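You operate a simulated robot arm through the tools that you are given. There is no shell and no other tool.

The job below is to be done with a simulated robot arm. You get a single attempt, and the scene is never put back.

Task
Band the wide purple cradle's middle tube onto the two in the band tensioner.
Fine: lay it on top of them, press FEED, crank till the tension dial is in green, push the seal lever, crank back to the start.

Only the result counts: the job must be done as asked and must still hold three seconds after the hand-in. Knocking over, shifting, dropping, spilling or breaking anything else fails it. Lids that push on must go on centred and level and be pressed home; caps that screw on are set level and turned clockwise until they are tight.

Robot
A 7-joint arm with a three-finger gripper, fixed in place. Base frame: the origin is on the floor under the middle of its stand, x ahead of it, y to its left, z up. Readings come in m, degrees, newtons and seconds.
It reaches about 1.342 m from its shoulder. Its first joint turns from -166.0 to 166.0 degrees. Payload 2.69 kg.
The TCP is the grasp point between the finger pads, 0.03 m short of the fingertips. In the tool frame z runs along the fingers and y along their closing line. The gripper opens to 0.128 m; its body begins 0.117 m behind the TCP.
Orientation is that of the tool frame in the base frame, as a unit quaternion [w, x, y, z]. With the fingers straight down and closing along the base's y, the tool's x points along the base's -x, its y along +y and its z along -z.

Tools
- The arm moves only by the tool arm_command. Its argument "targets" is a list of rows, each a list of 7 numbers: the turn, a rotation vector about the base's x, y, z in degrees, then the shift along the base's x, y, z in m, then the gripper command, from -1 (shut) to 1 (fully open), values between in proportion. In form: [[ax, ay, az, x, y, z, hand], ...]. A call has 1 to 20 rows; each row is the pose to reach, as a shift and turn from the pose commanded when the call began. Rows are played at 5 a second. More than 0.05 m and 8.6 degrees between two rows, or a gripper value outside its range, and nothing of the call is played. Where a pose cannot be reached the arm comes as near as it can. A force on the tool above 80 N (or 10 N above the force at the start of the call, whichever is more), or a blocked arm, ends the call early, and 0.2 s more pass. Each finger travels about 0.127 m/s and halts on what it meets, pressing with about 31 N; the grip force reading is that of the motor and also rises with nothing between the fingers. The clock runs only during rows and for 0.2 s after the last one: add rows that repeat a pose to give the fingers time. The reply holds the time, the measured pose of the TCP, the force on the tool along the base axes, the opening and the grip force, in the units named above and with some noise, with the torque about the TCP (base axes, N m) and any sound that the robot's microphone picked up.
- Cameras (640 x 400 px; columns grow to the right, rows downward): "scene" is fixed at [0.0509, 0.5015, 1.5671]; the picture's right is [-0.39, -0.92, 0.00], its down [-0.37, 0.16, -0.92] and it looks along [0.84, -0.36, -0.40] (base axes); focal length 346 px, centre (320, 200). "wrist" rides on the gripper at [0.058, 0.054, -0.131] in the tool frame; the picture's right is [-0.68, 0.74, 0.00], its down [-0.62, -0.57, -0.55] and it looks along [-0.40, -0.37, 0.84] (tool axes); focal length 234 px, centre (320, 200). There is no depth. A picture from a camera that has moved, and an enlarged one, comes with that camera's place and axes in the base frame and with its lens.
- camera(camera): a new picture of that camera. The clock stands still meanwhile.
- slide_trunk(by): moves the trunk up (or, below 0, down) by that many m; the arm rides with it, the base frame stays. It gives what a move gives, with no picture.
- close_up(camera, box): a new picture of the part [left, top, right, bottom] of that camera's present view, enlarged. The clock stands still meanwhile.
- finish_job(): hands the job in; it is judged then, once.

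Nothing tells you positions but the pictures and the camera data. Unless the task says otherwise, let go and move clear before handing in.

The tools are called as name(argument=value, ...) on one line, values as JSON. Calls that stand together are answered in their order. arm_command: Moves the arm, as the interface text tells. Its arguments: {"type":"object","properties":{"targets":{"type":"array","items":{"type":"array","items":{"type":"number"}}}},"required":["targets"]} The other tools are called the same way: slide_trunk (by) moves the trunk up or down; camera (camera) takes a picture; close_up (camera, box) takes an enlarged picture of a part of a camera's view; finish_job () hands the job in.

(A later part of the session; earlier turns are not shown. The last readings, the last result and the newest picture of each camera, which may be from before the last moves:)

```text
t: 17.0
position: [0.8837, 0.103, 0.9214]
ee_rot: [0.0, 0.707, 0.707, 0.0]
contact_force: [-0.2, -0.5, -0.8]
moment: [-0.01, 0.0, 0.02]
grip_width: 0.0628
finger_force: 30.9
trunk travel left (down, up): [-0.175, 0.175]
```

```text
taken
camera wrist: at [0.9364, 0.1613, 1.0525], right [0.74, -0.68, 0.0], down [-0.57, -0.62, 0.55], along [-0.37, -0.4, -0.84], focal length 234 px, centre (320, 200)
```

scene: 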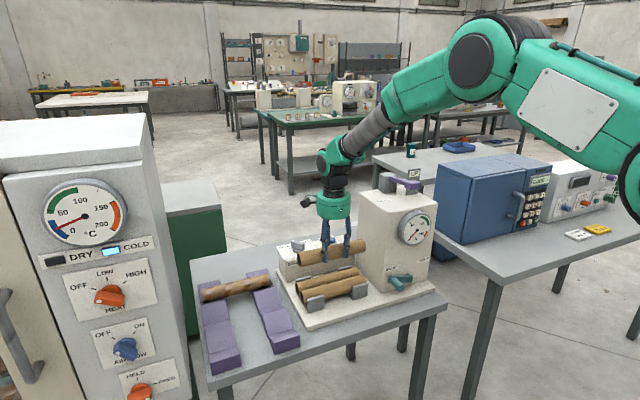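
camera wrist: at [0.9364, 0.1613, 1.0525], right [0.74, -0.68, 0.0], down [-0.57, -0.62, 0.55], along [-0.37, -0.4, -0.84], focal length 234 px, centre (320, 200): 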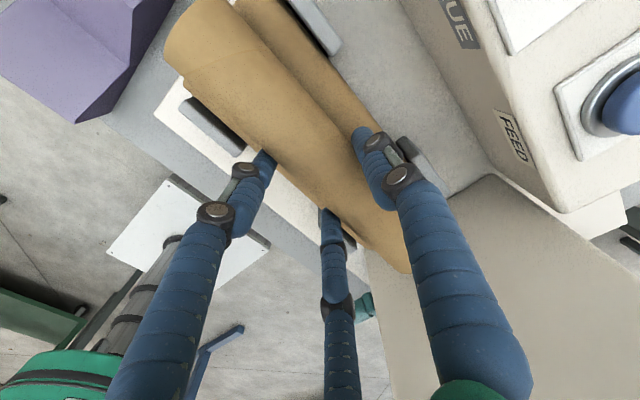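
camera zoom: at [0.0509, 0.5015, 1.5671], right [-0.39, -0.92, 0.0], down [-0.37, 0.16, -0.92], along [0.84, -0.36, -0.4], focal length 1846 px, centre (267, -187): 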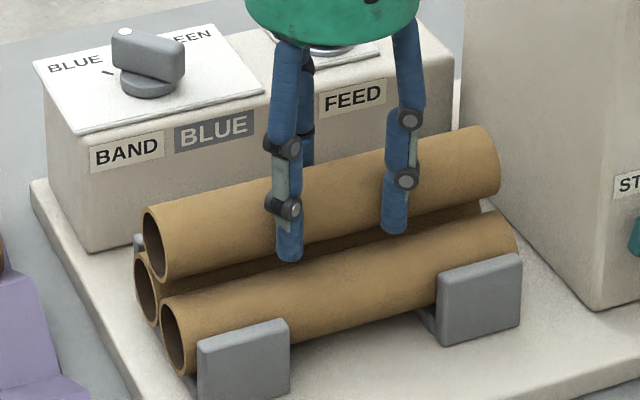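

Still a few mm above contact. I'll enlarge the wrist view to check whether the tube is centred sideways between the two lower ones.

close_up(camera="wrist", box=[150, 0, 310, 110])

close_up(camera="scene", box=[292, 262, 322, 312])

```text
3.64 times, centred on (230, 55) of wrist
camera zoom: at [0.9364, 0.1613, 1.0525], right [0.74, -0.68, 0.0], down [-0.57, -0.62, 0.55], along [-0.37, -0.4, -0.84], focal length 852 px, centre (647, 727)
```

zoom: 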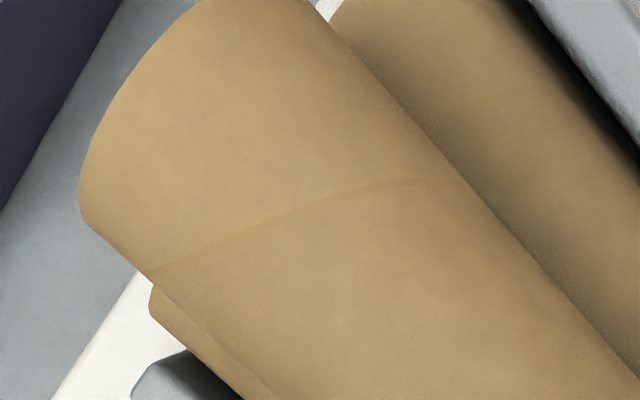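

```text
8.00 times, centred on (307, 287) of scene
camera zoom: at [0.0509, 0.5015, 1.5671], right [-0.39, -0.92, 0.0], down [-0.37, 0.16, -0.92], along [0.84, -0.36, -0.4], focal length 2768 px, centre (424, -496)
```

zoom: 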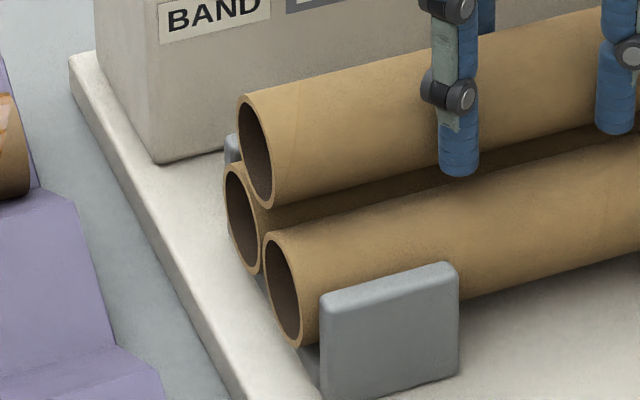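

The tube is about 2 mm too far in +x relative to the pair's midline and ~8 mm high. I'll correct x by −2 mm and lower in small steps watching force.

arm_command(targets=[[0, 0, 0, -0.002, 0, 0, -1], [0, 0, 0, -0.002, 0, -0.003, -1], [0, 0, 0, -0.002, 0, -0.006, -1], [0, 0, 0, -0.002, 0, -0.006, -1]])

close_up(camera="scene", box=[292, 262, 322, 312])

close_up(camera="wrist", box=[150, 0, 310, 110])

```text
t: 18.0
position: [0.8814, 0.102, 0.9165]
ee_rot: [0.0, 0.707, 0.707, 0.0]
contact_force: [0.7, 0.2, 0.1]
moment: [-0.03, 0.04, -0.02]
grip_width: 0.0628
finger_force: 30.9
trunk travel left (down, up): [-0.175, 0.175]
```

```text
8.00 times, centred on (307, 287) of scene
camera zoom: at [0.0509, 0.5015, 1.5671], right [-0.39, -0.92, 0.0], down [-0.37, 0.16, -0.92], along [0.84, -0.36, -0.4], focal length 2768 px, centre (424, -496)
```

zoom: 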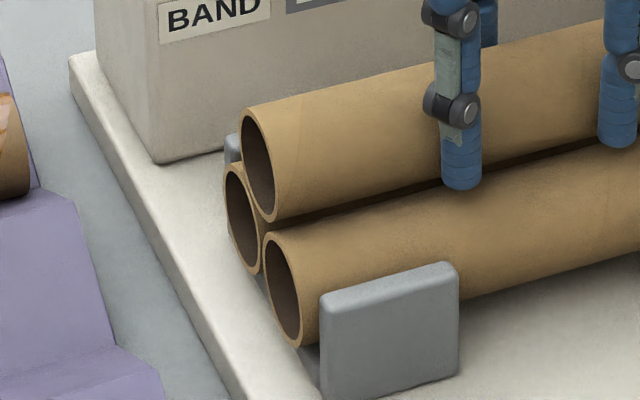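

```text
3.64 times, centred on (230, 55) of wrist
camera zoom: at [0.9345, 0.161, 1.0472], right [0.74, -0.68, 0.0], down [-0.56, -0.62, 0.55], along [-0.37, -0.4, -0.84], focal length 852 px, centre (647, 727)
```

zoom: 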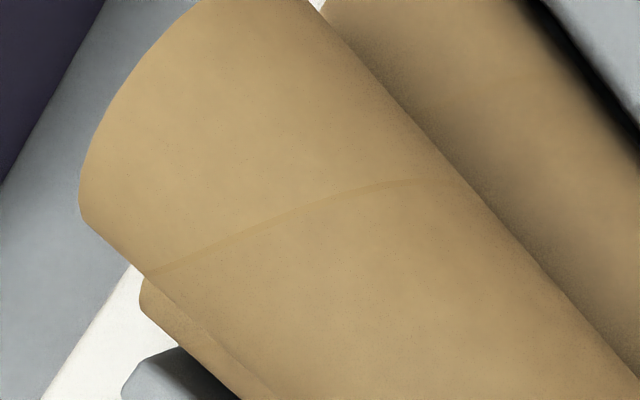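

About 3–4 mm remain, with perhaps 1.5 mm still to go in −x. I'll adjust and continue down.

arm_command(targets=[[0, 0, 0, -0.0015, 0, 0, -1], [0, 0, 0, -0.0015, 0, -0.0015, -1], [0, 0, 0, -0.0015, 0, -0.003, -1], [0, 0, 0, -0.0015, 0, -0.003, -1]])

close_up(camera="scene", box=[292, 262, 322, 312])

```text
t: 19.0
position: [0.8796, 0.1024, 0.9141]
ee_rot: [0.0, 0.707, 0.707, 0.001]
contact_force: [-0.3, -0.4, 0.5]
moment: [-0.2, -0.02, -0.11]
grip_width: 0.0625
finger_force: 30.7
trunk travel left (down, up): [-0.175, 0.175]
```

```text
8.00 times, centred on (307, 287) of scene
camera zoom: at [0.0509, 0.5015, 1.5671], right [-0.39, -0.92, 0.0], down [-0.37, 0.16, -0.92], along [0.84, -0.36, -0.4], focal length 2768 px, centre (424, -496)
```

zoom: 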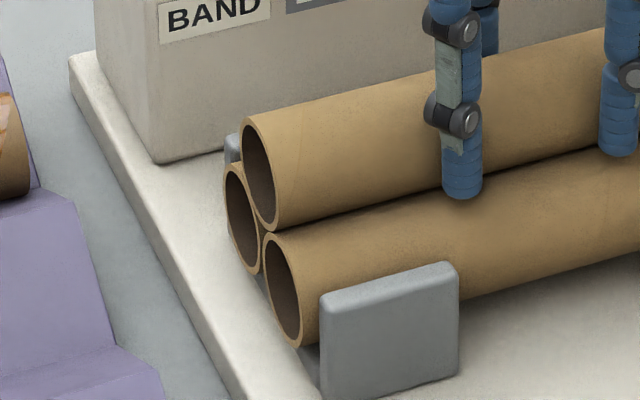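

A small moment suggests first light contact at one end. One more millimetre down to see.

arm_command(targets=[[0, 0, 0, 0, 0, -0.001, -1], [0, 0, 0, 0, 0, -0.001, -1]])

close_up(camera="scene", box=[285, 250, 380, 310])

```text
t: 19.6
position: [0.8789, 0.1025, 0.9133]
ee_rot: [0.0, 0.707, 0.707, 0.0]
contact_force: [-3.3, -0.3, 8.4]
moment: [-0.12, -0.08, -0.05]
grip_width: 0.0627
finger_force: 30.6
trunk travel left (down, up): [-0.175, 0.175]
```

```text
6.67 times, centred on (332, 280) of scene
camera zoom: at [0.0509, 0.5015, 1.5671], right [-0.39, -0.92, 0.0], down [-0.37, 0.16, -0.92], along [0.84, -0.36, -0.4], focal length 2307 px, centre (237, -333)
```

zoom: 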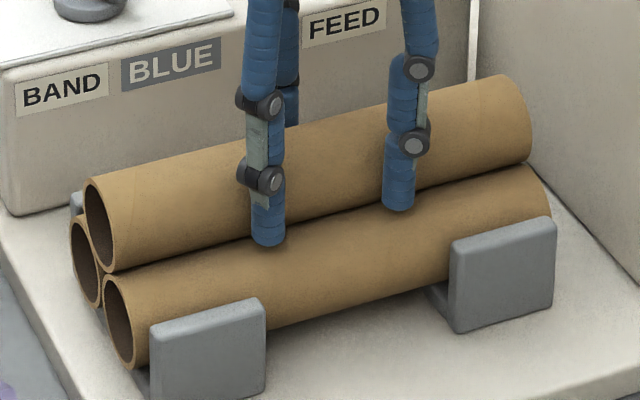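

Contact is confirmed (8 N up) with a slight −x push, so the tube is seated. I'll open the fingers gradually and let it settle.

arm_command(targets=[[0, 0, 0, -0.0005, 0, 0, -0.02], [0, 0, 0, -0.0005, 0, 0, 0.02], [0, 0, 0, -0.0005, 0, 0, 0.06], [0, 0, 0, -0.0005, 0, 0, 0.1], [0, 0, 0, -0.0005, 0, 0, 0.17], [0, 0, 0, -0.0005, 0, 0, 0.25], [0, 0, 0, -0.0005, 0, 0, 0.25]])

close_up(camera="scene", box=[285, 250, 380, 310])

camera(camera="wrist")

```text
t: 21.2
position: [0.8802, 0.1029, 0.9131]
ee_rot: [0.0, 0.707, 0.707, 0.0]
contact_force: [0.3, -0.2, -0.2]
moment: [0.0, 0.02, -0.02]
grip_width: 0.08
finger_force: 0.1
trunk travel left (down, up): [-0.175, 0.175]
```

```text
6.67 times, centred on (332, 280) of scene
camera zoom: at [0.0509, 0.5015, 1.5671], right [-0.39, -0.92, 0.0], down [-0.37, 0.16, -0.92], along [0.84, -0.36, -0.4], focal length 2307 px, centre (237, -333)
```

zoom: 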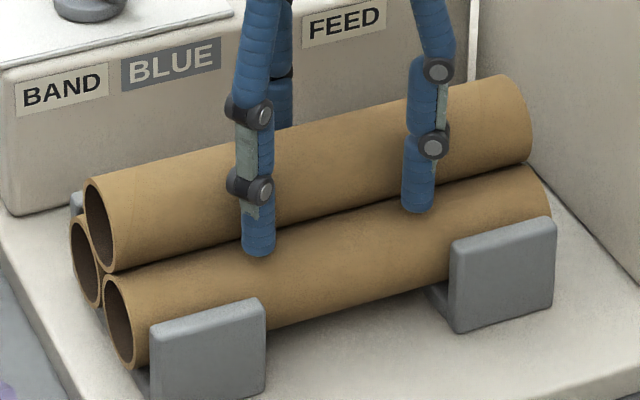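

```text
taken
camera wrist: at [0.9325, 0.1611, 1.042], right [0.74, -0.68, 0.0], down [-0.56, -0.62, 0.55], along [-0.37, -0.4, -0.84], focal length 234 px, centre (320, 200)
```

wrist: 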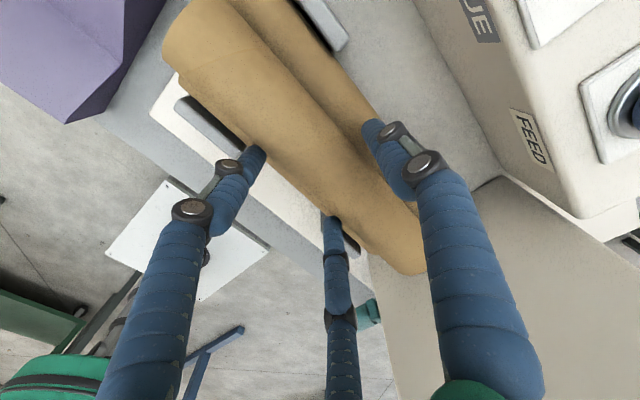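

The tube rests on the pair and the fingers are free. I'll widen slightly and rise straight up, then look at the FEED button.

arm_command(targets=[[0, 0, 0, 0, 0, 0, 0.33], [0, 0, 0, 0, 0, 0.02, 0.33], [0, 0, 0, 0, 0, 0.05, 0.33], [0, 0, 0, 0, 0, 0.1, 0.33], [0, 0, 0, 0, 0, 0.15, 0.33], [0, 0, 0, 0, 0, 0.2, 0.33], [0, 0, 0, 0, 0, 0.2, 0.33]])

camera(camera="wrist")

close_up(camera="scene", box=[270, 170, 450, 310])

```text
t: 22.8
position: [0.8771, 0.1015, 1.1136]
ee_rot: [0.001, 0.707, 0.707, 0.001]
contact_force: [-0.5, -0.1, 1.0]
moment: [0.02, -0.03, 0.02]
grip_width: 0.0852
finger_force: 0.0
trunk travel left (down, up): [-0.175, 0.175]
```

```text
taken
camera wrist: at [0.9308, 0.1611, 1.2432], right [0.74, -0.68, 0.0], down [-0.57, -0.62, 0.55], along [-0.37, -0.4, -0.84], focal length 234 px, centre (320, 200)
```

wrist: 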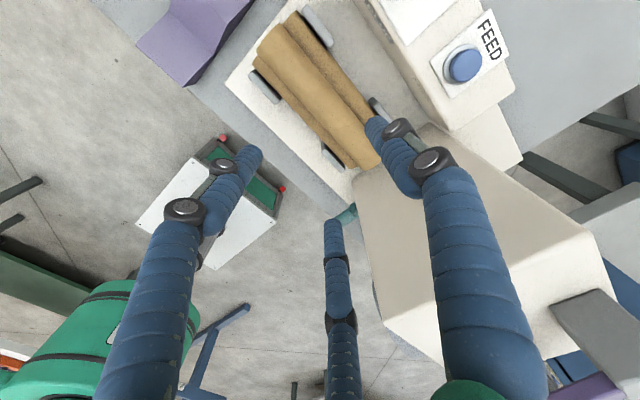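

```text
2.86 times, centred on (360, 240) of scene
camera zoom: at [0.0509, 0.5015, 1.5671], right [-0.39, -0.92, 0.0], down [-0.37, 0.16, -0.92], along [0.84, -0.36, -0.4], focal length 989 px, centre (206, 86)
```

zoom: 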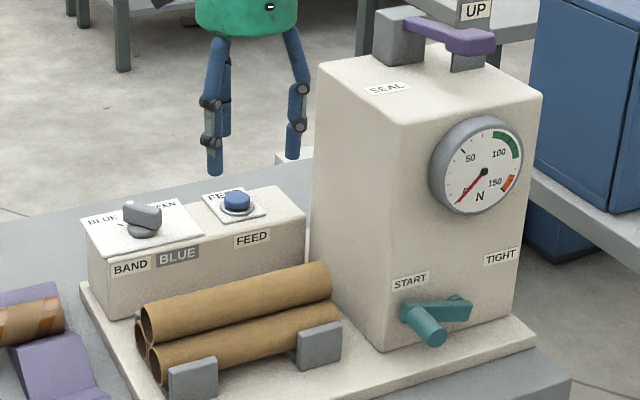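

The tube lies on the pair. Now I'll locate the FEED button precisely with close-ups.

close_up(camera="wrist", box=[420, 10, 540, 110])

close_up(camera="scene", box=[310, 225, 350, 250])

```text
4.00 times, centred on (480, 60) of wrist
camera zoom: at [0.9308, 0.1611, 1.2432], right [0.74, -0.68, 0.0], down [-0.57, -0.62, 0.55], along [-0.37, -0.4, -0.84], focal length 937 px, centre (-320, 760)
```

zoom: 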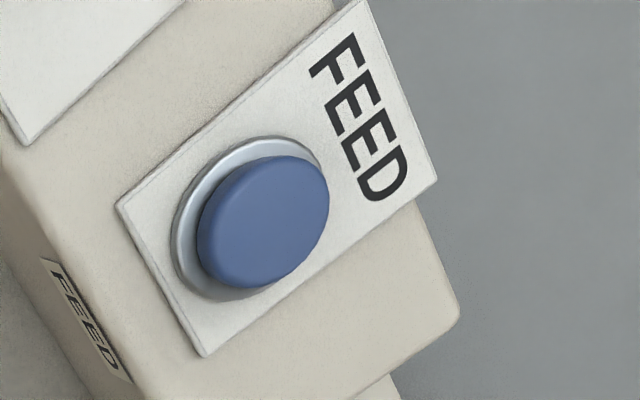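

```text
16.00 times, centred on (330, 238) of scene
camera zoom: at [0.0509, 0.5015, 1.5671], right [-0.39, -0.92, 0.0], down [-0.37, 0.16, -0.92], along [0.84, -0.36, -0.4], focal length 5537 px, centre (160, -400)
```

zoom: 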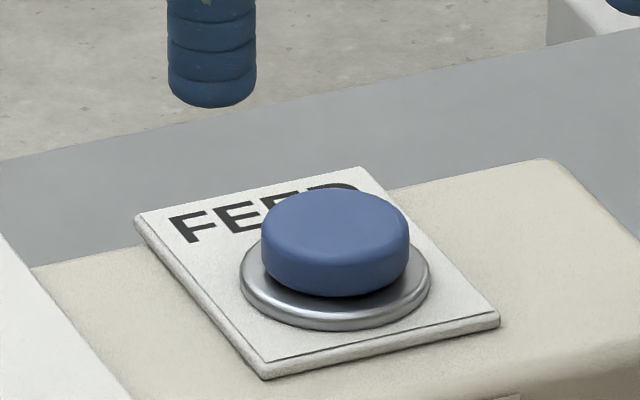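

FEED button top comes out near (1.046, 0.034, 0.931), about 34 mm wide. I'll close the fingers and move above it, keeping clear of the tall box.

arm_command(targets=[[0, 0, 0, 0.035, -0.014, 0, 0], [0, 0, 0, 0.07, -0.028, 0, -0.5], [0, 0, 0, 0.105, -0.042, 0, -1], [0, 0, 0, 0.14, -0.056, 0, -1], [0, 0, 0, 0.167, -0.068, -0.02, -1], [0, 0, 0, 0.167, -0.068, -0.06, -1], [0, 0, 0, 0.167, -0.068, -0.09, -1], [0, 0, 0, 0.167, -0.068, -0.09, -1]])

camera(camera="wrist")

close_up(camera="scene", box=[290, 180, 390, 260])

camera(camera="scene")

```text
t: 24.6
position: [1.0453, 0.0338, 1.0197]
ee_rot: [0.0, 0.707, 0.707, 0.0]
contact_force: [0.0, 0.0, -0.4]
moment: [-0.02, 0.02, 0.01]
grip_width: 0.0022
finger_force: 30.8
trunk travel left (down, up): [-0.175, 0.175]
```

```text
taken
camera wrist: at [1.099, 0.0925, 1.1509], right [0.74, -0.68, 0.0], down [-0.56, -0.62, 0.55], along [-0.37, -0.4, -0.84], focal length 234 px, centre (320, 200)
```

wrist: 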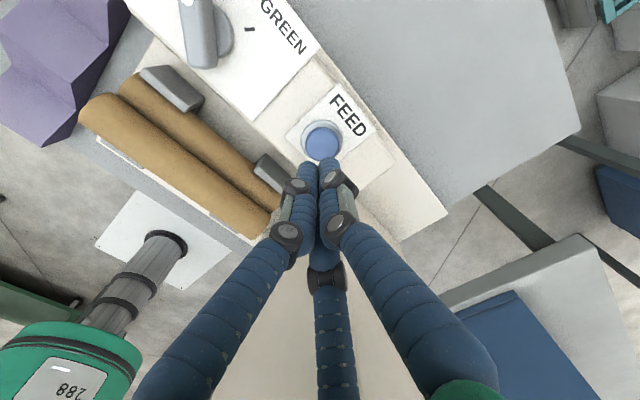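

```text
5.00 times, centred on (340, 220) of scene
camera zoom: at [0.0509, 0.5015, 1.5671], right [-0.39, -0.92, 0.0], down [-0.37, 0.16, -0.92], along [0.84, -0.36, -0.4], focal length 1730 px, centre (220, 100)
```

zoom: 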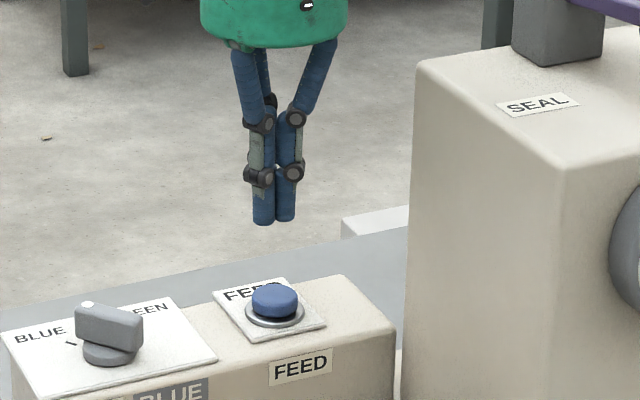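

```text
taken
```

scene: 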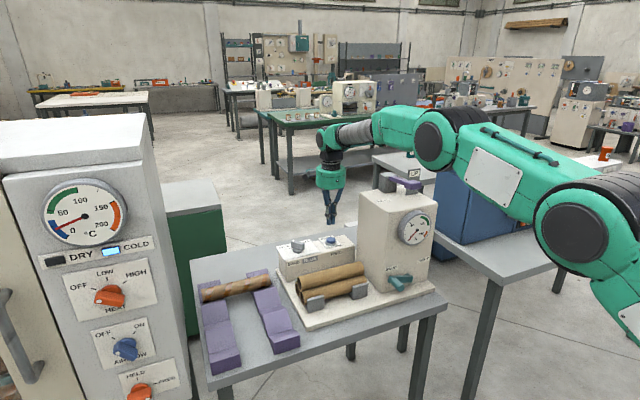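

Fingertips closed and centred over FEED. I'll descend and press gently, watching for force and sound.

arm_command(targets=[[0, 0, 0, 0.002, 0.002, -0.03, -1], [0, 0, 0, 0.002, 0.002, -0.05, -1], [0, 0, 0, 0.002, 0.002, -0.057, -1], [0, 0, 0, 0.002, 0.002, -0.06, -1], [0, 0, 0, 0.002, 0.002, -0.06, -1]])

close_up(camera="scene", box=[300, 210, 360, 260])

```text
t: 25.8
position: [1.0484, 0.0363, 0.9622]
ee_rot: [0.0, 0.707, 0.707, 0.0]
contact_force: [-0.8, 0.1, -0.1]
moment: [0.0, 0.03, 0.01]
grip_width: 0.0022
finger_force: 31.0
trunk travel left (down, up): [-0.175, 0.175]
```

```text
8.00 times, centred on (330, 235) of scene
camera zoom: at [0.0509, 0.5015, 1.5671], right [-0.39, -0.92, 0.0], down [-0.37, 0.16, -0.92], along [0.84, -0.36, -0.4], focal length 2768 px, centre (240, -80)
```

zoom: 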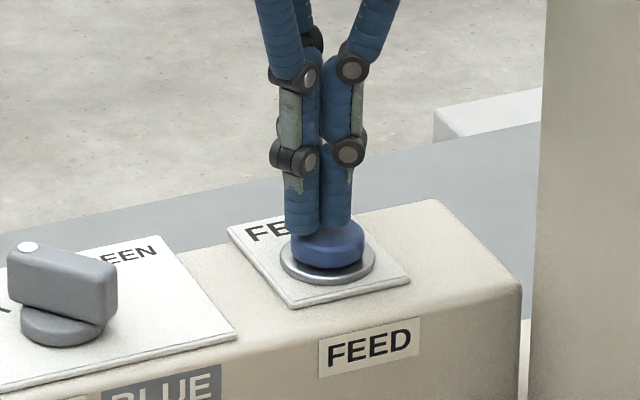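

Tips are just above the button. I'll push down a few more millimetres.

arm_command(targets=[[0, 0, 0, 0, 0, -0.002, -1], [0, 0, 0, 0, 0, -0.004, -1], [0, 0, 0, 0, 0, -0.006, -1], [0, 0, 0, 0, 0, -0.006, -1]])

close_up(camera="scene", box=[280, 210, 380, 310])

```text
t: 26.8
position: [1.0487, 0.0353, 0.9559]
ee_rot: [0.0, 0.708, 0.707, -0.001]
contact_force: [1.1, 0.7, 1.7]
moment: [0.0, 0.01, 0.0]
grip_width: 0.0021
finger_force: 31.3
trunk travel left (down, up): [-0.175, 0.175]
```

```text
4.00 times, centred on (330, 260) of scene
camera zoom: at [0.0509, 0.5015, 1.5671], right [-0.39, -0.92, 0.0], down [-0.37, 0.16, -0.92], along [0.84, -0.36, -0.4], focal length 1384 px, centre (280, -40)
```

zoom: 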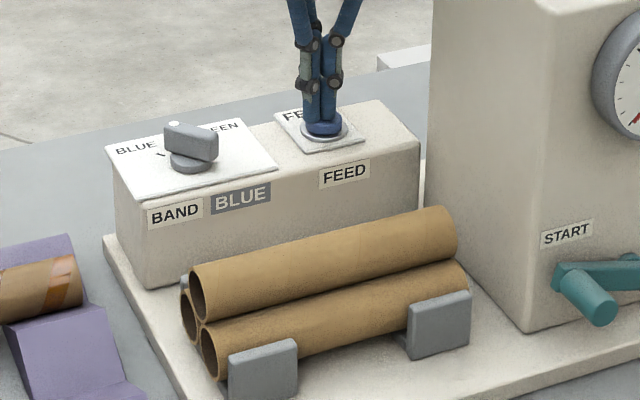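

The button starts to go in (1.7 N), no click yet. Pressing further.

arm_command(targets=[[0, 0, 0, 0, 0, -0.0015, -1], [0, 0, 0, 0, 0, -0.003, -1], [0, 0, 0, 0, 0, -0.0045, -1], [0, 0, 0, 0, 0, -0.0045, -1]])

close_up(camera="scene", box=[280, 210, 380, 310])

```text
t: 27.8
position: [1.0495, 0.0348, 0.9529]
ee_rot: [0.001, 0.707, 0.707, 0.001]
contact_force: [0.2, 0.1, 7.3]
moment: [-0.01, 0.03, 0.01]
grip_width: 0.0059
finger_force: 31.2
trunk travel left (down, up): [-0.175, 0.175]
heard: click
```

```text
4.00 times, centred on (330, 260) of scene
camera zoom: at [0.0509, 0.5015, 1.5671], right [-0.39, -0.92, 0.0], down [-0.37, 0.16, -0.92], along [0.84, -0.36, -0.4], focal length 1384 px, centre (280, -40)
```

zoom: 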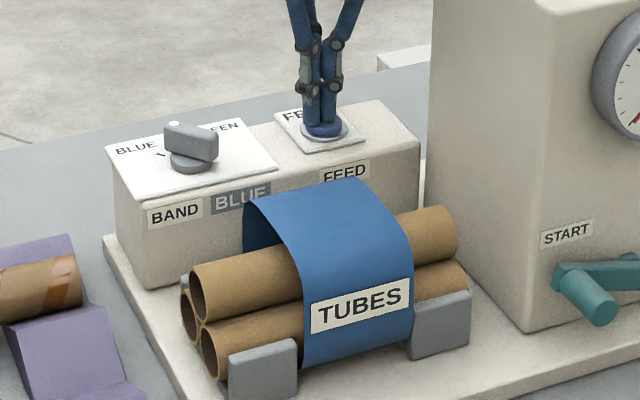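

The FEED clicked and a blue band with a "TUBES" label wraps the three tubes. Next I'll lift off straight up and back away, then examine the crank.

arm_command(targets=[[0, 0, 0, 0, 0, 0.01, -1], [0, 0, 0, 0, 0, 0.04, -1], [0, 0, 0, 0, 0, 0.09, -1], [0, 0, 0, 0, 0.005, 0.14, -1], [0, 0, 0, 0, 0.01, 0.19, -1], [0, 0, 0, 0, 0.015, 0.24, -1], [0, 0, 0, -0.04, 0.02, 0.27, -1], [0, 0, 0, -0.085, 0.02, 0.29, -1], [0, 0, 0, -0.13, 0.02, 0.3, -1], [0, 0, 0, -0.175, 0.02, 0.31, -1], [0, 0, 0, -0.22, 0.02, 0.32, -1], [0, 0, 0, -0.265, 0.02, 0.32, -1], [0, 0, 0, -0.31, 0.02, 0.32, -1], [0, 0, 0, -0.355, 0.02, 0.32, -1], [0, 0, 0, -0.4, 0.02, 0.32, -1], [0, 0, 0, -0.4, 0.02, 0.32, -1]])

camera(camera="scene")

close_up(camera="scene", box=[280, 250, 380, 320])

close_up(camera="scene", box=[370, 245, 450, 310])

camera(camera="wrist")

```text
refused: row 4 steps farther than a row can; nothing moved
```

```text
taken
```

scene: 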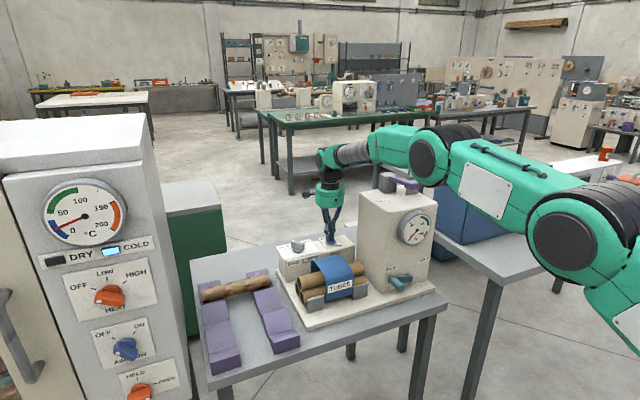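

```text
5.71 times, centred on (330, 285) of scene
camera zoom: at [0.0509, 0.5015, 1.5671], right [-0.39, -0.92, 0.0], down [-0.37, 0.16, -0.92], along [0.84, -0.36, -0.4], focal length 1978 px, centre (263, -286)
```

zoom: 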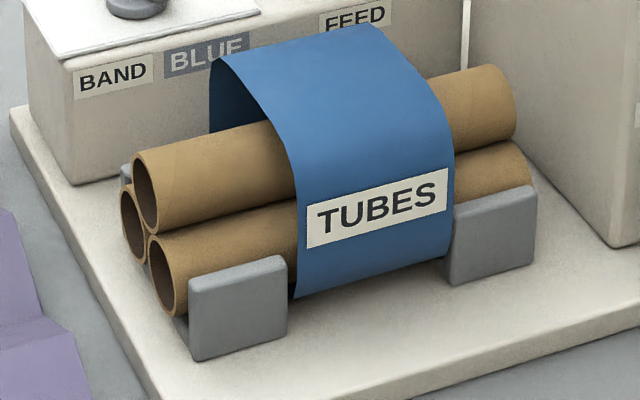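

```text
6.15 times, centred on (410, 278) of scene
camera zoom: at [0.0509, 0.5015, 1.5671], right [-0.39, -0.92, 0.0], down [-0.37, 0.16, -0.92], along [0.84, -0.36, -0.4], focal length 2130 px, centre (-234, -277)
```

zoom: 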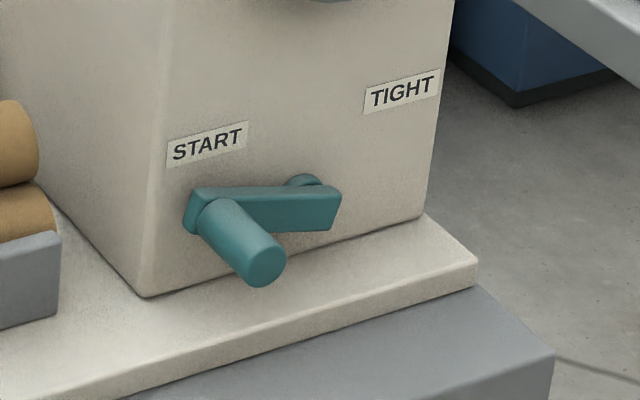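

```text
taken
camera wrist: at [1.1009, 0.0944, 1.0833], right [0.74, -0.68, 0.0], down [-0.57, -0.62, 0.55], along [-0.37, -0.4, -0.84], focal length 234 px, centre (320, 200)
```

wrist: 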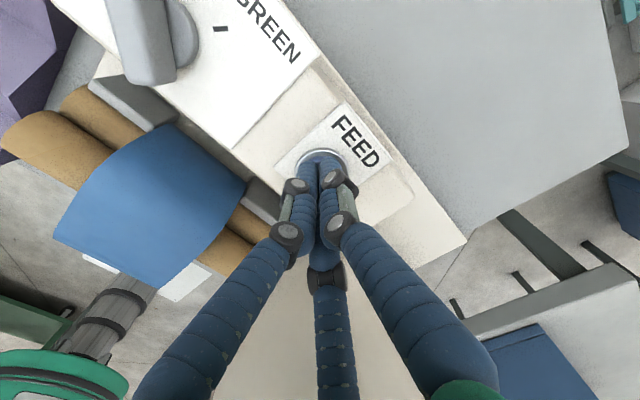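

The command was refused for one oversized step; nothing moved. The forearm passes near the seal lever, so I'll go straight up 0.3 m first, then come back.

arm_command(targets=[[0, 0, 0, 0, 0, 0.01, -1], [0, 0, 0, 0, 0, 0.04, -1], [0, 0, 0, 0, 0, 0.085, -1], [0, 0, 0, 0, 0, 0.13, -1], [0, 0, 0, 0, 0, 0.175, -1], [0, 0, 0, 0, 0, 0.22, -1], [0, 0, 0, 0, 0, 0.265, -1], [0, 0, 0, 0, 0, 0.31, -1], [0, 0, 0, 0, 0, 0.355, -1], [0, 0, 0, -0.04, 0, 0.375, -1], [0, 0, 0, -0.085, 0, 0.375, -1], [0, 0, 0, -0.13, 0, 0.375, -1], [0, 0, 0, -0.175, 0, 0.375, -1], [0, 0, 0, -0.22, 0, 0.375, -1], [0, 0, 0, -0.265, 0, 0.375, -1], [0, 0, 0, -0.31, 0, 0.375, -1], [0, 0, 0, -0.355, 0, 0.375, -1], [0, 0, 0, -0.4, 0, 0.375, -1], [0, 0, 0, -0.4, 0, 0.375, -1]])

camera(camera="scene")

camera(camera="wrist")

```text
t: 31.8
position: [0.6462, 0.0378, 1.3261]
ee_rot: [0.0, 0.707, 0.707, 0.0]
contact_force: [-0.3, 0.1, 0.6]
moment: [0.0, -0.06, 0.03]
grip_width: 0.0022
finger_force: 31.4
out of reach, approached as far as the arm can: row 8, 9
trunk travel left (down, up): [-0.175, 0.175]
```

```text
taken
```

scene: 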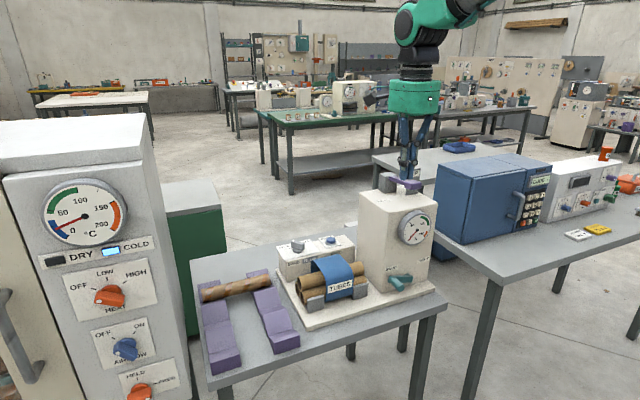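

```text
taken
camera wrist: at [0.6991, 0.096, 1.4564], right [0.74, -0.68, 0.0], down [-0.57, -0.62, 0.55], along [-0.37, -0.4, -0.84], focal length 234 px, centre (320, 200)
```

wrist: 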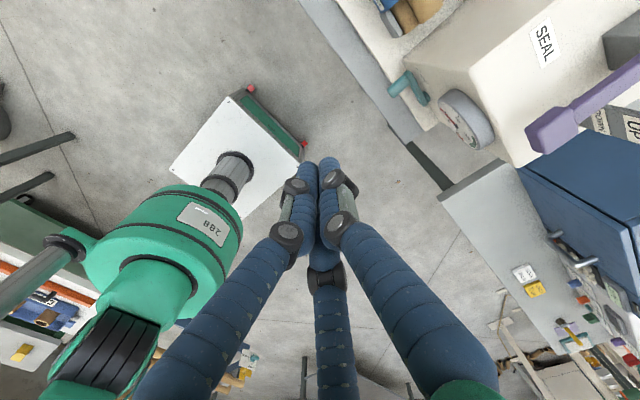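

All is undisturbed. Next I'll turn the gripper to point forward (+x) while staying well in front of the machine, then look at the crank.

arm_command(targets=[[0, -8, 0, 0, -0.01, -0.01, -1], [0, -16, 0, 0, -0.02, -0.02, -1], [0, -24, 0, 0, -0.03, -0.03, -1], [0, -32, 0, 0, -0.04, -0.04, -1], [0, -40, 0, 0, -0.05, -0.05, -1], [0, -48, 0, 0, -0.06, -0.06, -1], [0, -56, 0, 0, -0.07, -0.07, -1], [0, -64, 0, 0, -0.08, -0.08, -1], [0, -72, 0, 0, -0.09, -0.09, -1], [0, -80, 0, 0, -0.1, -0.1, -1], [0, -86, 0, 0, -0.11, -0.11, -1], [0, -90, 0, 0, -0.12, -0.12, -1], [0, -90, 0, 0, -0.12, -0.12, -1]])

camera(camera="scene")

camera(camera="wrist")

```text
t: 34.6
position: [0.6494, -0.0828, 1.2084]
ee_rot: [0.501, 0.499, 0.5, 0.5]
contact_force: [0.9, 0.4, 0.4]
moment: [-0.01, 0.01, 0.02]
grip_width: 0.002
finger_force: 31.1
out of reach, approached as far as the arm can: row 8, 9, 10
trunk travel left (down, up): [-0.175, 0.175]
```

```text
taken
```

scene: 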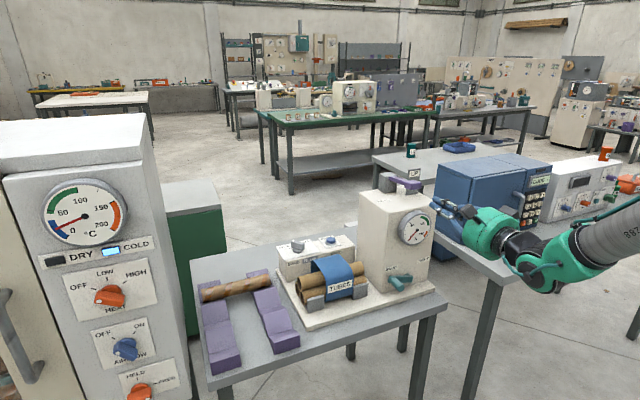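

```text
taken
camera wrist: at [0.5185, -0.0248, 1.2611], right [0.0, -0.68, 0.74], down [-0.55, -0.62, -0.57], along [0.84, -0.41, -0.37], focal length 234 px, centre (320, 200)
```

wrist: 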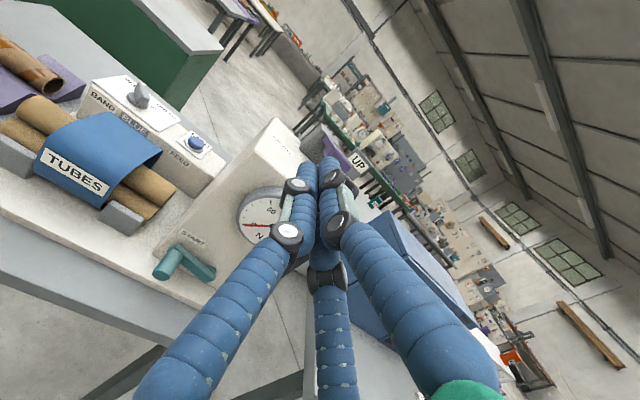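

The gripper now points at +x, and the dial, crank and band are visible to the wrist camera. I'll zoom on the crank from both cameras to triangulate.

close_up(camera="wrist", box=[130, 210, 250, 300])

close_up(camera="scene", box=[380, 262, 425, 302])

close_up(camera="scene", box=[390, 200, 445, 250])

```text
4.44 times, centred on (190, 255) of wrist
camera zoom: at [0.5185, -0.0248, 1.2611], right [0.0, -0.68, 0.74], down [-0.55, -0.62, -0.57], along [0.84, -0.41, -0.37], focal length 1041 px, centre (898, -44)
```

zoom: 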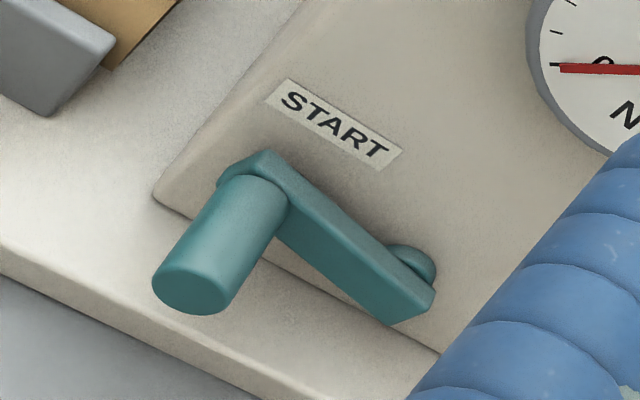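

```text
10.00 times, centred on (402, 282) of scene
camera zoom: at [0.0509, 0.5015, 1.5671], right [-0.39, -0.92, 0.0], down [-0.37, 0.16, -0.92], along [0.84, -0.36, -0.4], focal length 3461 px, centre (-505, -620)
```

zoom: 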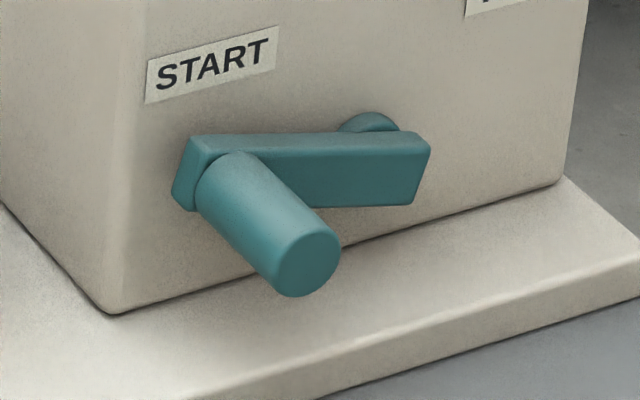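

```text
8.00 times, centred on (418, 225) of scene
camera zoom: at [0.0509, 0.5015, 1.5671], right [-0.39, -0.92, 0.0], down [-0.37, 0.16, -0.92], along [0.84, -0.36, -0.4], focal length 2768 px, centre (-460, 0)
```

zoom: 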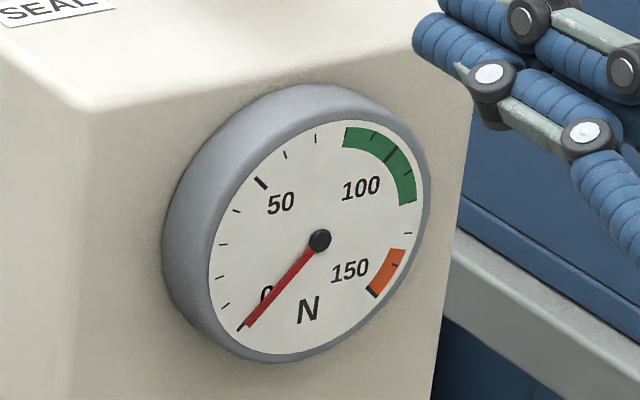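

Handle: free end ≈(0.754, −0.074, 0.889), running along x to ≈0.798, diameter ≈22 mm; hub around y≈−0.15, z≈0.867. I'll open the fingers a bit and come down in front of the crank for a closer look.

arm_command(targets=[[0, 0, 0, -0.015, 0.003, -0.04, -0.5], [0, 0, 0, -0.03, 0.006, -0.08, -0.1], [0, 0, 0, -0.03, 0.009, -0.12, -0.1], [0, 0, 0, -0.03, 0.009, -0.16, -0.1], [0, 0, 0, -0.03, 0.009, -0.2, -0.1], [0, 0, 0, -0.03, 0.009, -0.24, -0.1], [0, 0, 0, -0.03, 0.009, -0.28, -0.1], [0, 0, 0, -0.03, 0.009, -0.3, -0.1], [0, 0, 0, -0.03, 0.009, -0.3, -0.1]])

camera(camera="scene")

camera(camera="wrist")

```text
t: 36.6
position: [0.6225, -0.0822, 0.9136]
ee_rot: [0.496, 0.496, 0.503, 0.504]
contact_force: [0.3, 0.7, 0.3]
moment: [-0.02, 0.06, 0.0]
grip_width: 0.0575
finger_force: 0.1
out of reach, approached as far as the arm can: row 3, 4, 5, 6, 7, 8, 9
trunk travel left (down, up): [-0.175, 0.175]
```

```text
taken
```

scene: 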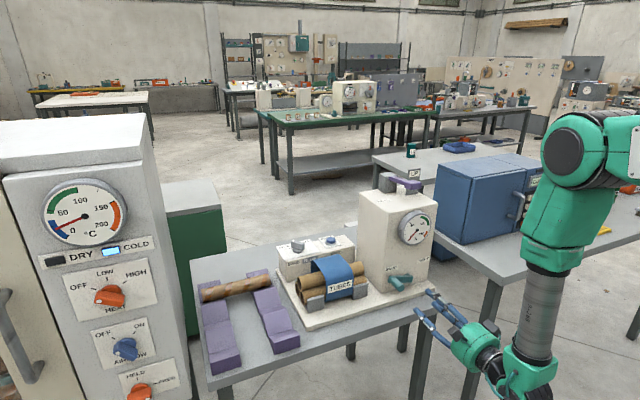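

```text
taken
camera wrist: at [0.4908, -0.0249, 0.966], right [0.01, -0.68, 0.74], down [-0.54, -0.62, -0.57], along [0.84, -0.39, -0.37], focal length 234 px, centre (320, 200)
```

wrist: 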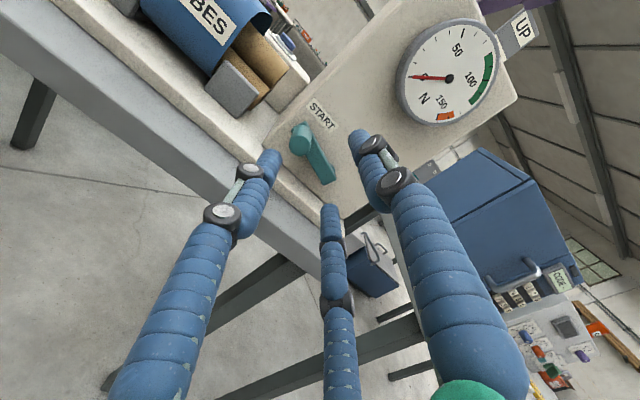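

The arm nearly folds too tightly here (slight out-of-reach), so I'll raise the arm relative to the trunk and lower the trunk instead to get a better posture.

arm_command(targets=[[0, 0, 0, 0.01, 0, 0.04, -0.1], [0, 0, 0, 0.02, 0, 0.08, -0.1], [0, 0, 0, 0.03, 0, 0.12, -0.1], [0, 0, 0, 0.03, 0, 0.16, -0.1], [0, 0, 0, 0.03, 0, 0.16, -0.1]])

slide_trunk(by=-0.15)

camera(camera="scene")

camera(camera="wrist")

```text
t: 37.8
position: [0.6427, -0.0867, 1.0688]
ee_rot: [0.497, 0.497, 0.503, 0.502]
contact_force: [-0.6, -0.1, 0.7]
moment: [0.04, 0.03, -0.02]
grip_width: 0.0579
finger_force: 0.0
out of reach, approached as far as the arm can: row 1, 2, 3, 4, 5
trunk travel left (down, up): [-0.175, 0.175]
```

```text
t: 39.5
position: [0.6439, -0.0875, 0.9186]
ee_rot: [0.497, 0.497, 0.503, 0.503]
contact_force: [0.3, 0.2, -0.2]
moment: [-0.01, 0.03, 0.01]
grip_width: 0.0576
finger_force: 0.1
trunk travel left (down, up): [-0.025, 0.325]
```

```text
taken
```

scene: 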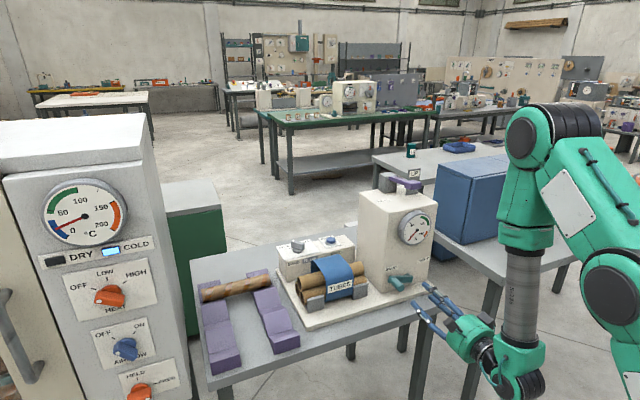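

```text
taken
camera wrist: at [0.512, -0.0294, 0.9718], right [0.01, -0.68, 0.74], down [-0.54, -0.62, -0.57], along [0.84, -0.4, -0.37], focal length 234 px, centre (320, 200)
```

wrist: 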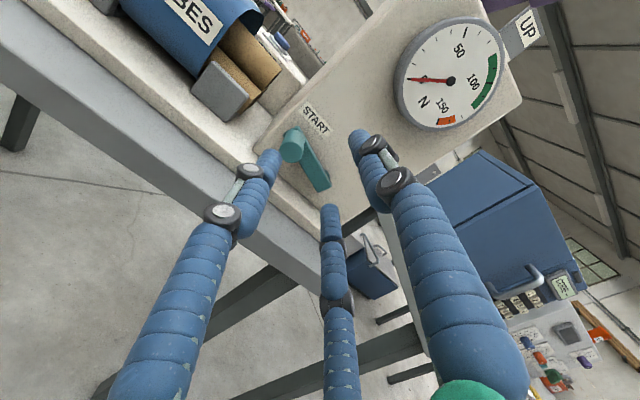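

Posture is close; I'll move forward toward the handle line and see whether the pose becomes exactly reachable.

arm_command(targets=[[0, 0, 0, 0.015, 0, -0.005, -0.1], [0, 0, 0, 0.03, 0, -0.01, -0.1], [0, 0, 0, 0.05, 0, -0.015, -0.1], [0, 0, 0, 0.05, 0, -0.015, -0.1]])

camera(camera="wrist")

close_up(camera="scene", box=[370, 240, 470, 330])

```text
t: 40.5
position: [0.6924, -0.0932, 0.9021]
ee_rot: [0.495, 0.495, 0.506, 0.505]
contact_force: [-0.5, -0.8, 0.2]
moment: [-0.01, 0.02, 0.02]
grip_width: 0.0574
finger_force: 0.1
out of reach, approached as far as the arm can: row 3, 4
trunk travel left (down, up): [-0.025, 0.325]
```

```text
taken
camera wrist: at [0.5595, -0.0382, 0.9558], right [0.01, -0.68, 0.74], down [-0.54, -0.63, -0.57], along [0.84, -0.39, -0.37], focal length 234 px, centre (320, 200)
```

wrist: 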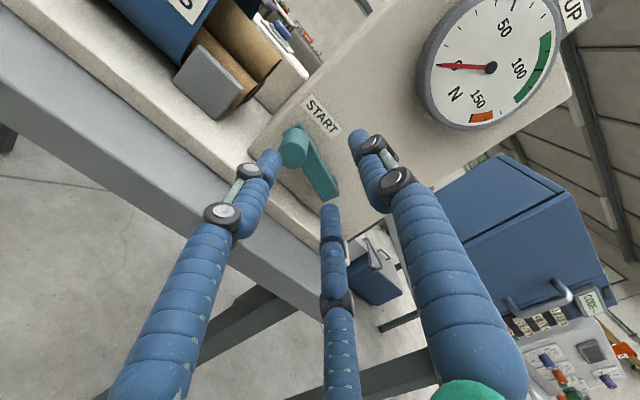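

```text
4.44 times, centred on (420, 285) of scene
camera zoom: at [0.0509, 0.5015, 1.5671], right [-0.39, -0.92, 0.0], down [-0.37, 0.16, -0.92], along [0.84, -0.36, -0.4], focal length 1538 px, centre (-124, -178)
```

zoom: 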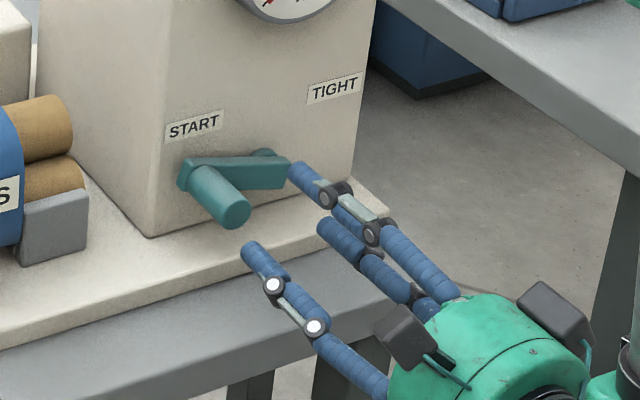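

The fully horizontal pose at this height is at the edge of reach; a forward-and-down tilt of about 25° should fix that and still lets the three fingers cage the handle. I'll pitch the tool accordingly.

arm_command(targets=[[0, 6, 0, -0.005, 0, 0.005, -0.1], [0, 12, 0, -0.01, 0, 0.01, -0.1], [0, 18, 0, -0.01, 0, 0.015, -0.1], [0, 25, 0, -0.01, 0, 0.02, -0.1], [0, 25, 0, -0.01, 0, 0.02, -0.1]])

camera(camera="wrist")

camera(camera="scene")

```text
t: 41.8
position: [0.6816, -0.0925, 0.926]
ee_rot: [0.378, 0.594, 0.598, 0.383]
contact_force: [-1.8, 0.1, 0.8]
moment: [-0.03, 0.03, -0.06]
grip_width: 0.0577
finger_force: 0.1
out of reach, approached as far as the arm can: row 3
trunk travel left (down, up): [-0.025, 0.325]
```

```text
taken
camera wrist: at [0.5839, -0.0352, 1.0293], right [0.32, -0.68, 0.67], down [-0.73, -0.62, -0.28], along [0.61, -0.4, -0.69], focal length 234 px, centre (320, 200)
```

wrist: 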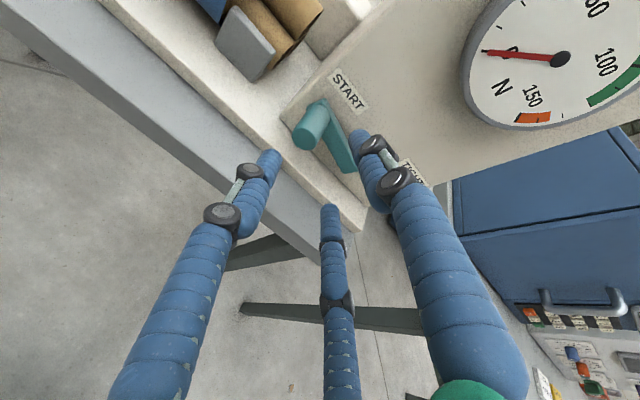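

```text
taken
```

scene: 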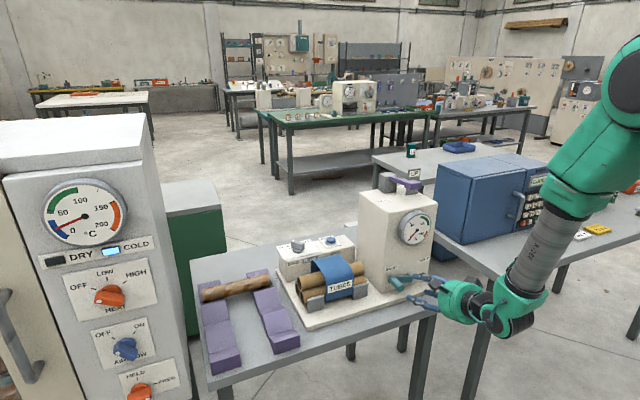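

Reachable now at a 65° tilt. I'll zoom on the crank and hub from here to fix the arc centre and handle position.

close_up(camera="wrist", box=[270, 60, 430, 200])

close_up(camera="scene", box=[375, 255, 445, 310])

```text
2.86 times, centred on (350, 130) of wrist
camera zoom: at [0.5839, -0.0352, 1.0293], right [0.32, -0.68, 0.67], down [-0.73, -0.62, -0.28], along [0.61, -0.4, -0.69], focal length 669 px, centre (234, 400)
```

zoom: 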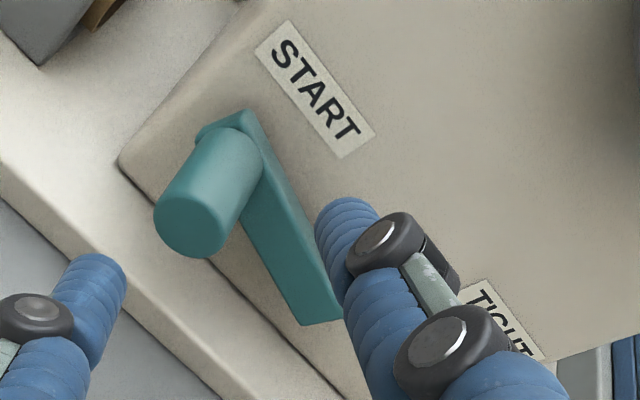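

```text
7.27 times, centred on (410, 282) of scene
camera zoom: at [0.0509, 0.5015, 1.5671], right [-0.39, -0.92, 0.0], down [-0.37, 0.16, -0.92], along [0.84, -0.36, -0.4], focal length 2517 px, centre (-334, -400)
```

zoom: 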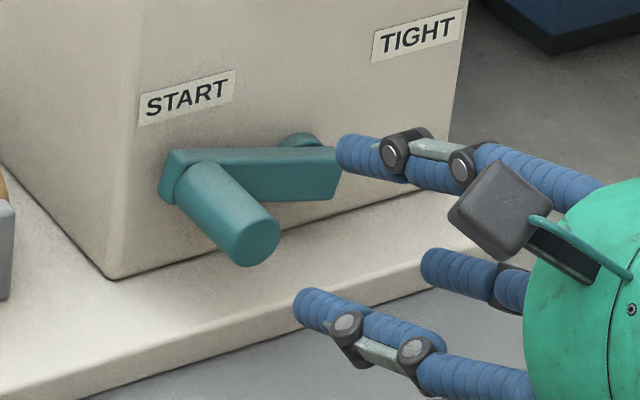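

Handle end confirmed at (0.754, −0.075, 0.889); hub about (y −0.151, z 0.868), arm radius ≈0.079, start angle ≈16° above horizontal. I'll line up with the handle along the tool axis first.

arm_command(targets=[[0, 0, 0, 0.005, 0.006, 0, -0.1], [0, 0, 0, 0.01, 0.012, 0, -0.1], [0, 0, 0, 0.014, 0.018, 0, -0.1], [0, 0, 0, 0.014, 0.018, 0, -0.1]])

camera(camera="wrist")

close_up(camera="scene", box=[375, 250, 455, 320])

```text
t: 42.8
position: [0.6948, -0.0741, 0.9244]
ee_rot: [0.378, 0.593, 0.599, 0.383]
contact_force: [-0.1, -0.4, 0.6]
moment: [0.02, 0.04, -0.02]
grip_width: 0.0577
finger_force: 0.2
trunk travel left (down, up): [-0.025, 0.325]
```

```text
taken
camera wrist: at [0.5987, -0.0178, 1.0276], right [0.32, -0.68, 0.67], down [-0.73, -0.62, -0.28], along [0.61, -0.4, -0.69], focal length 234 px, centre (320, 200)
```

wrist: 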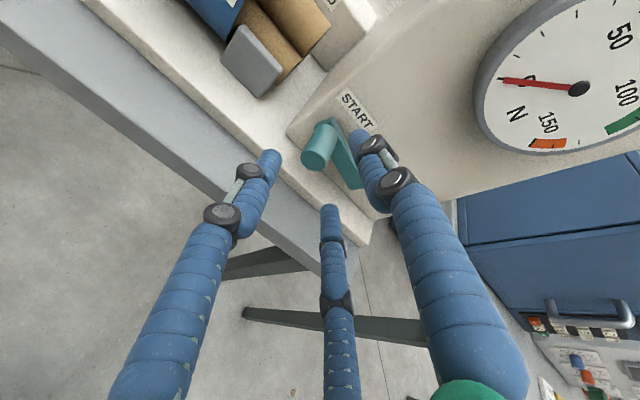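

```text
5.71 times, centred on (415, 285) of scene
camera zoom: at [0.0509, 0.5015, 1.5671], right [-0.39, -0.92, 0.0], down [-0.37, 0.16, -0.92], along [0.84, -0.36, -0.4], focal length 1978 px, centre (-223, -286)
```

zoom: 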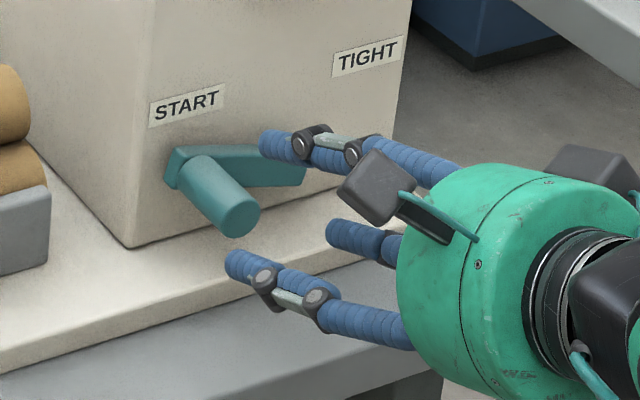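

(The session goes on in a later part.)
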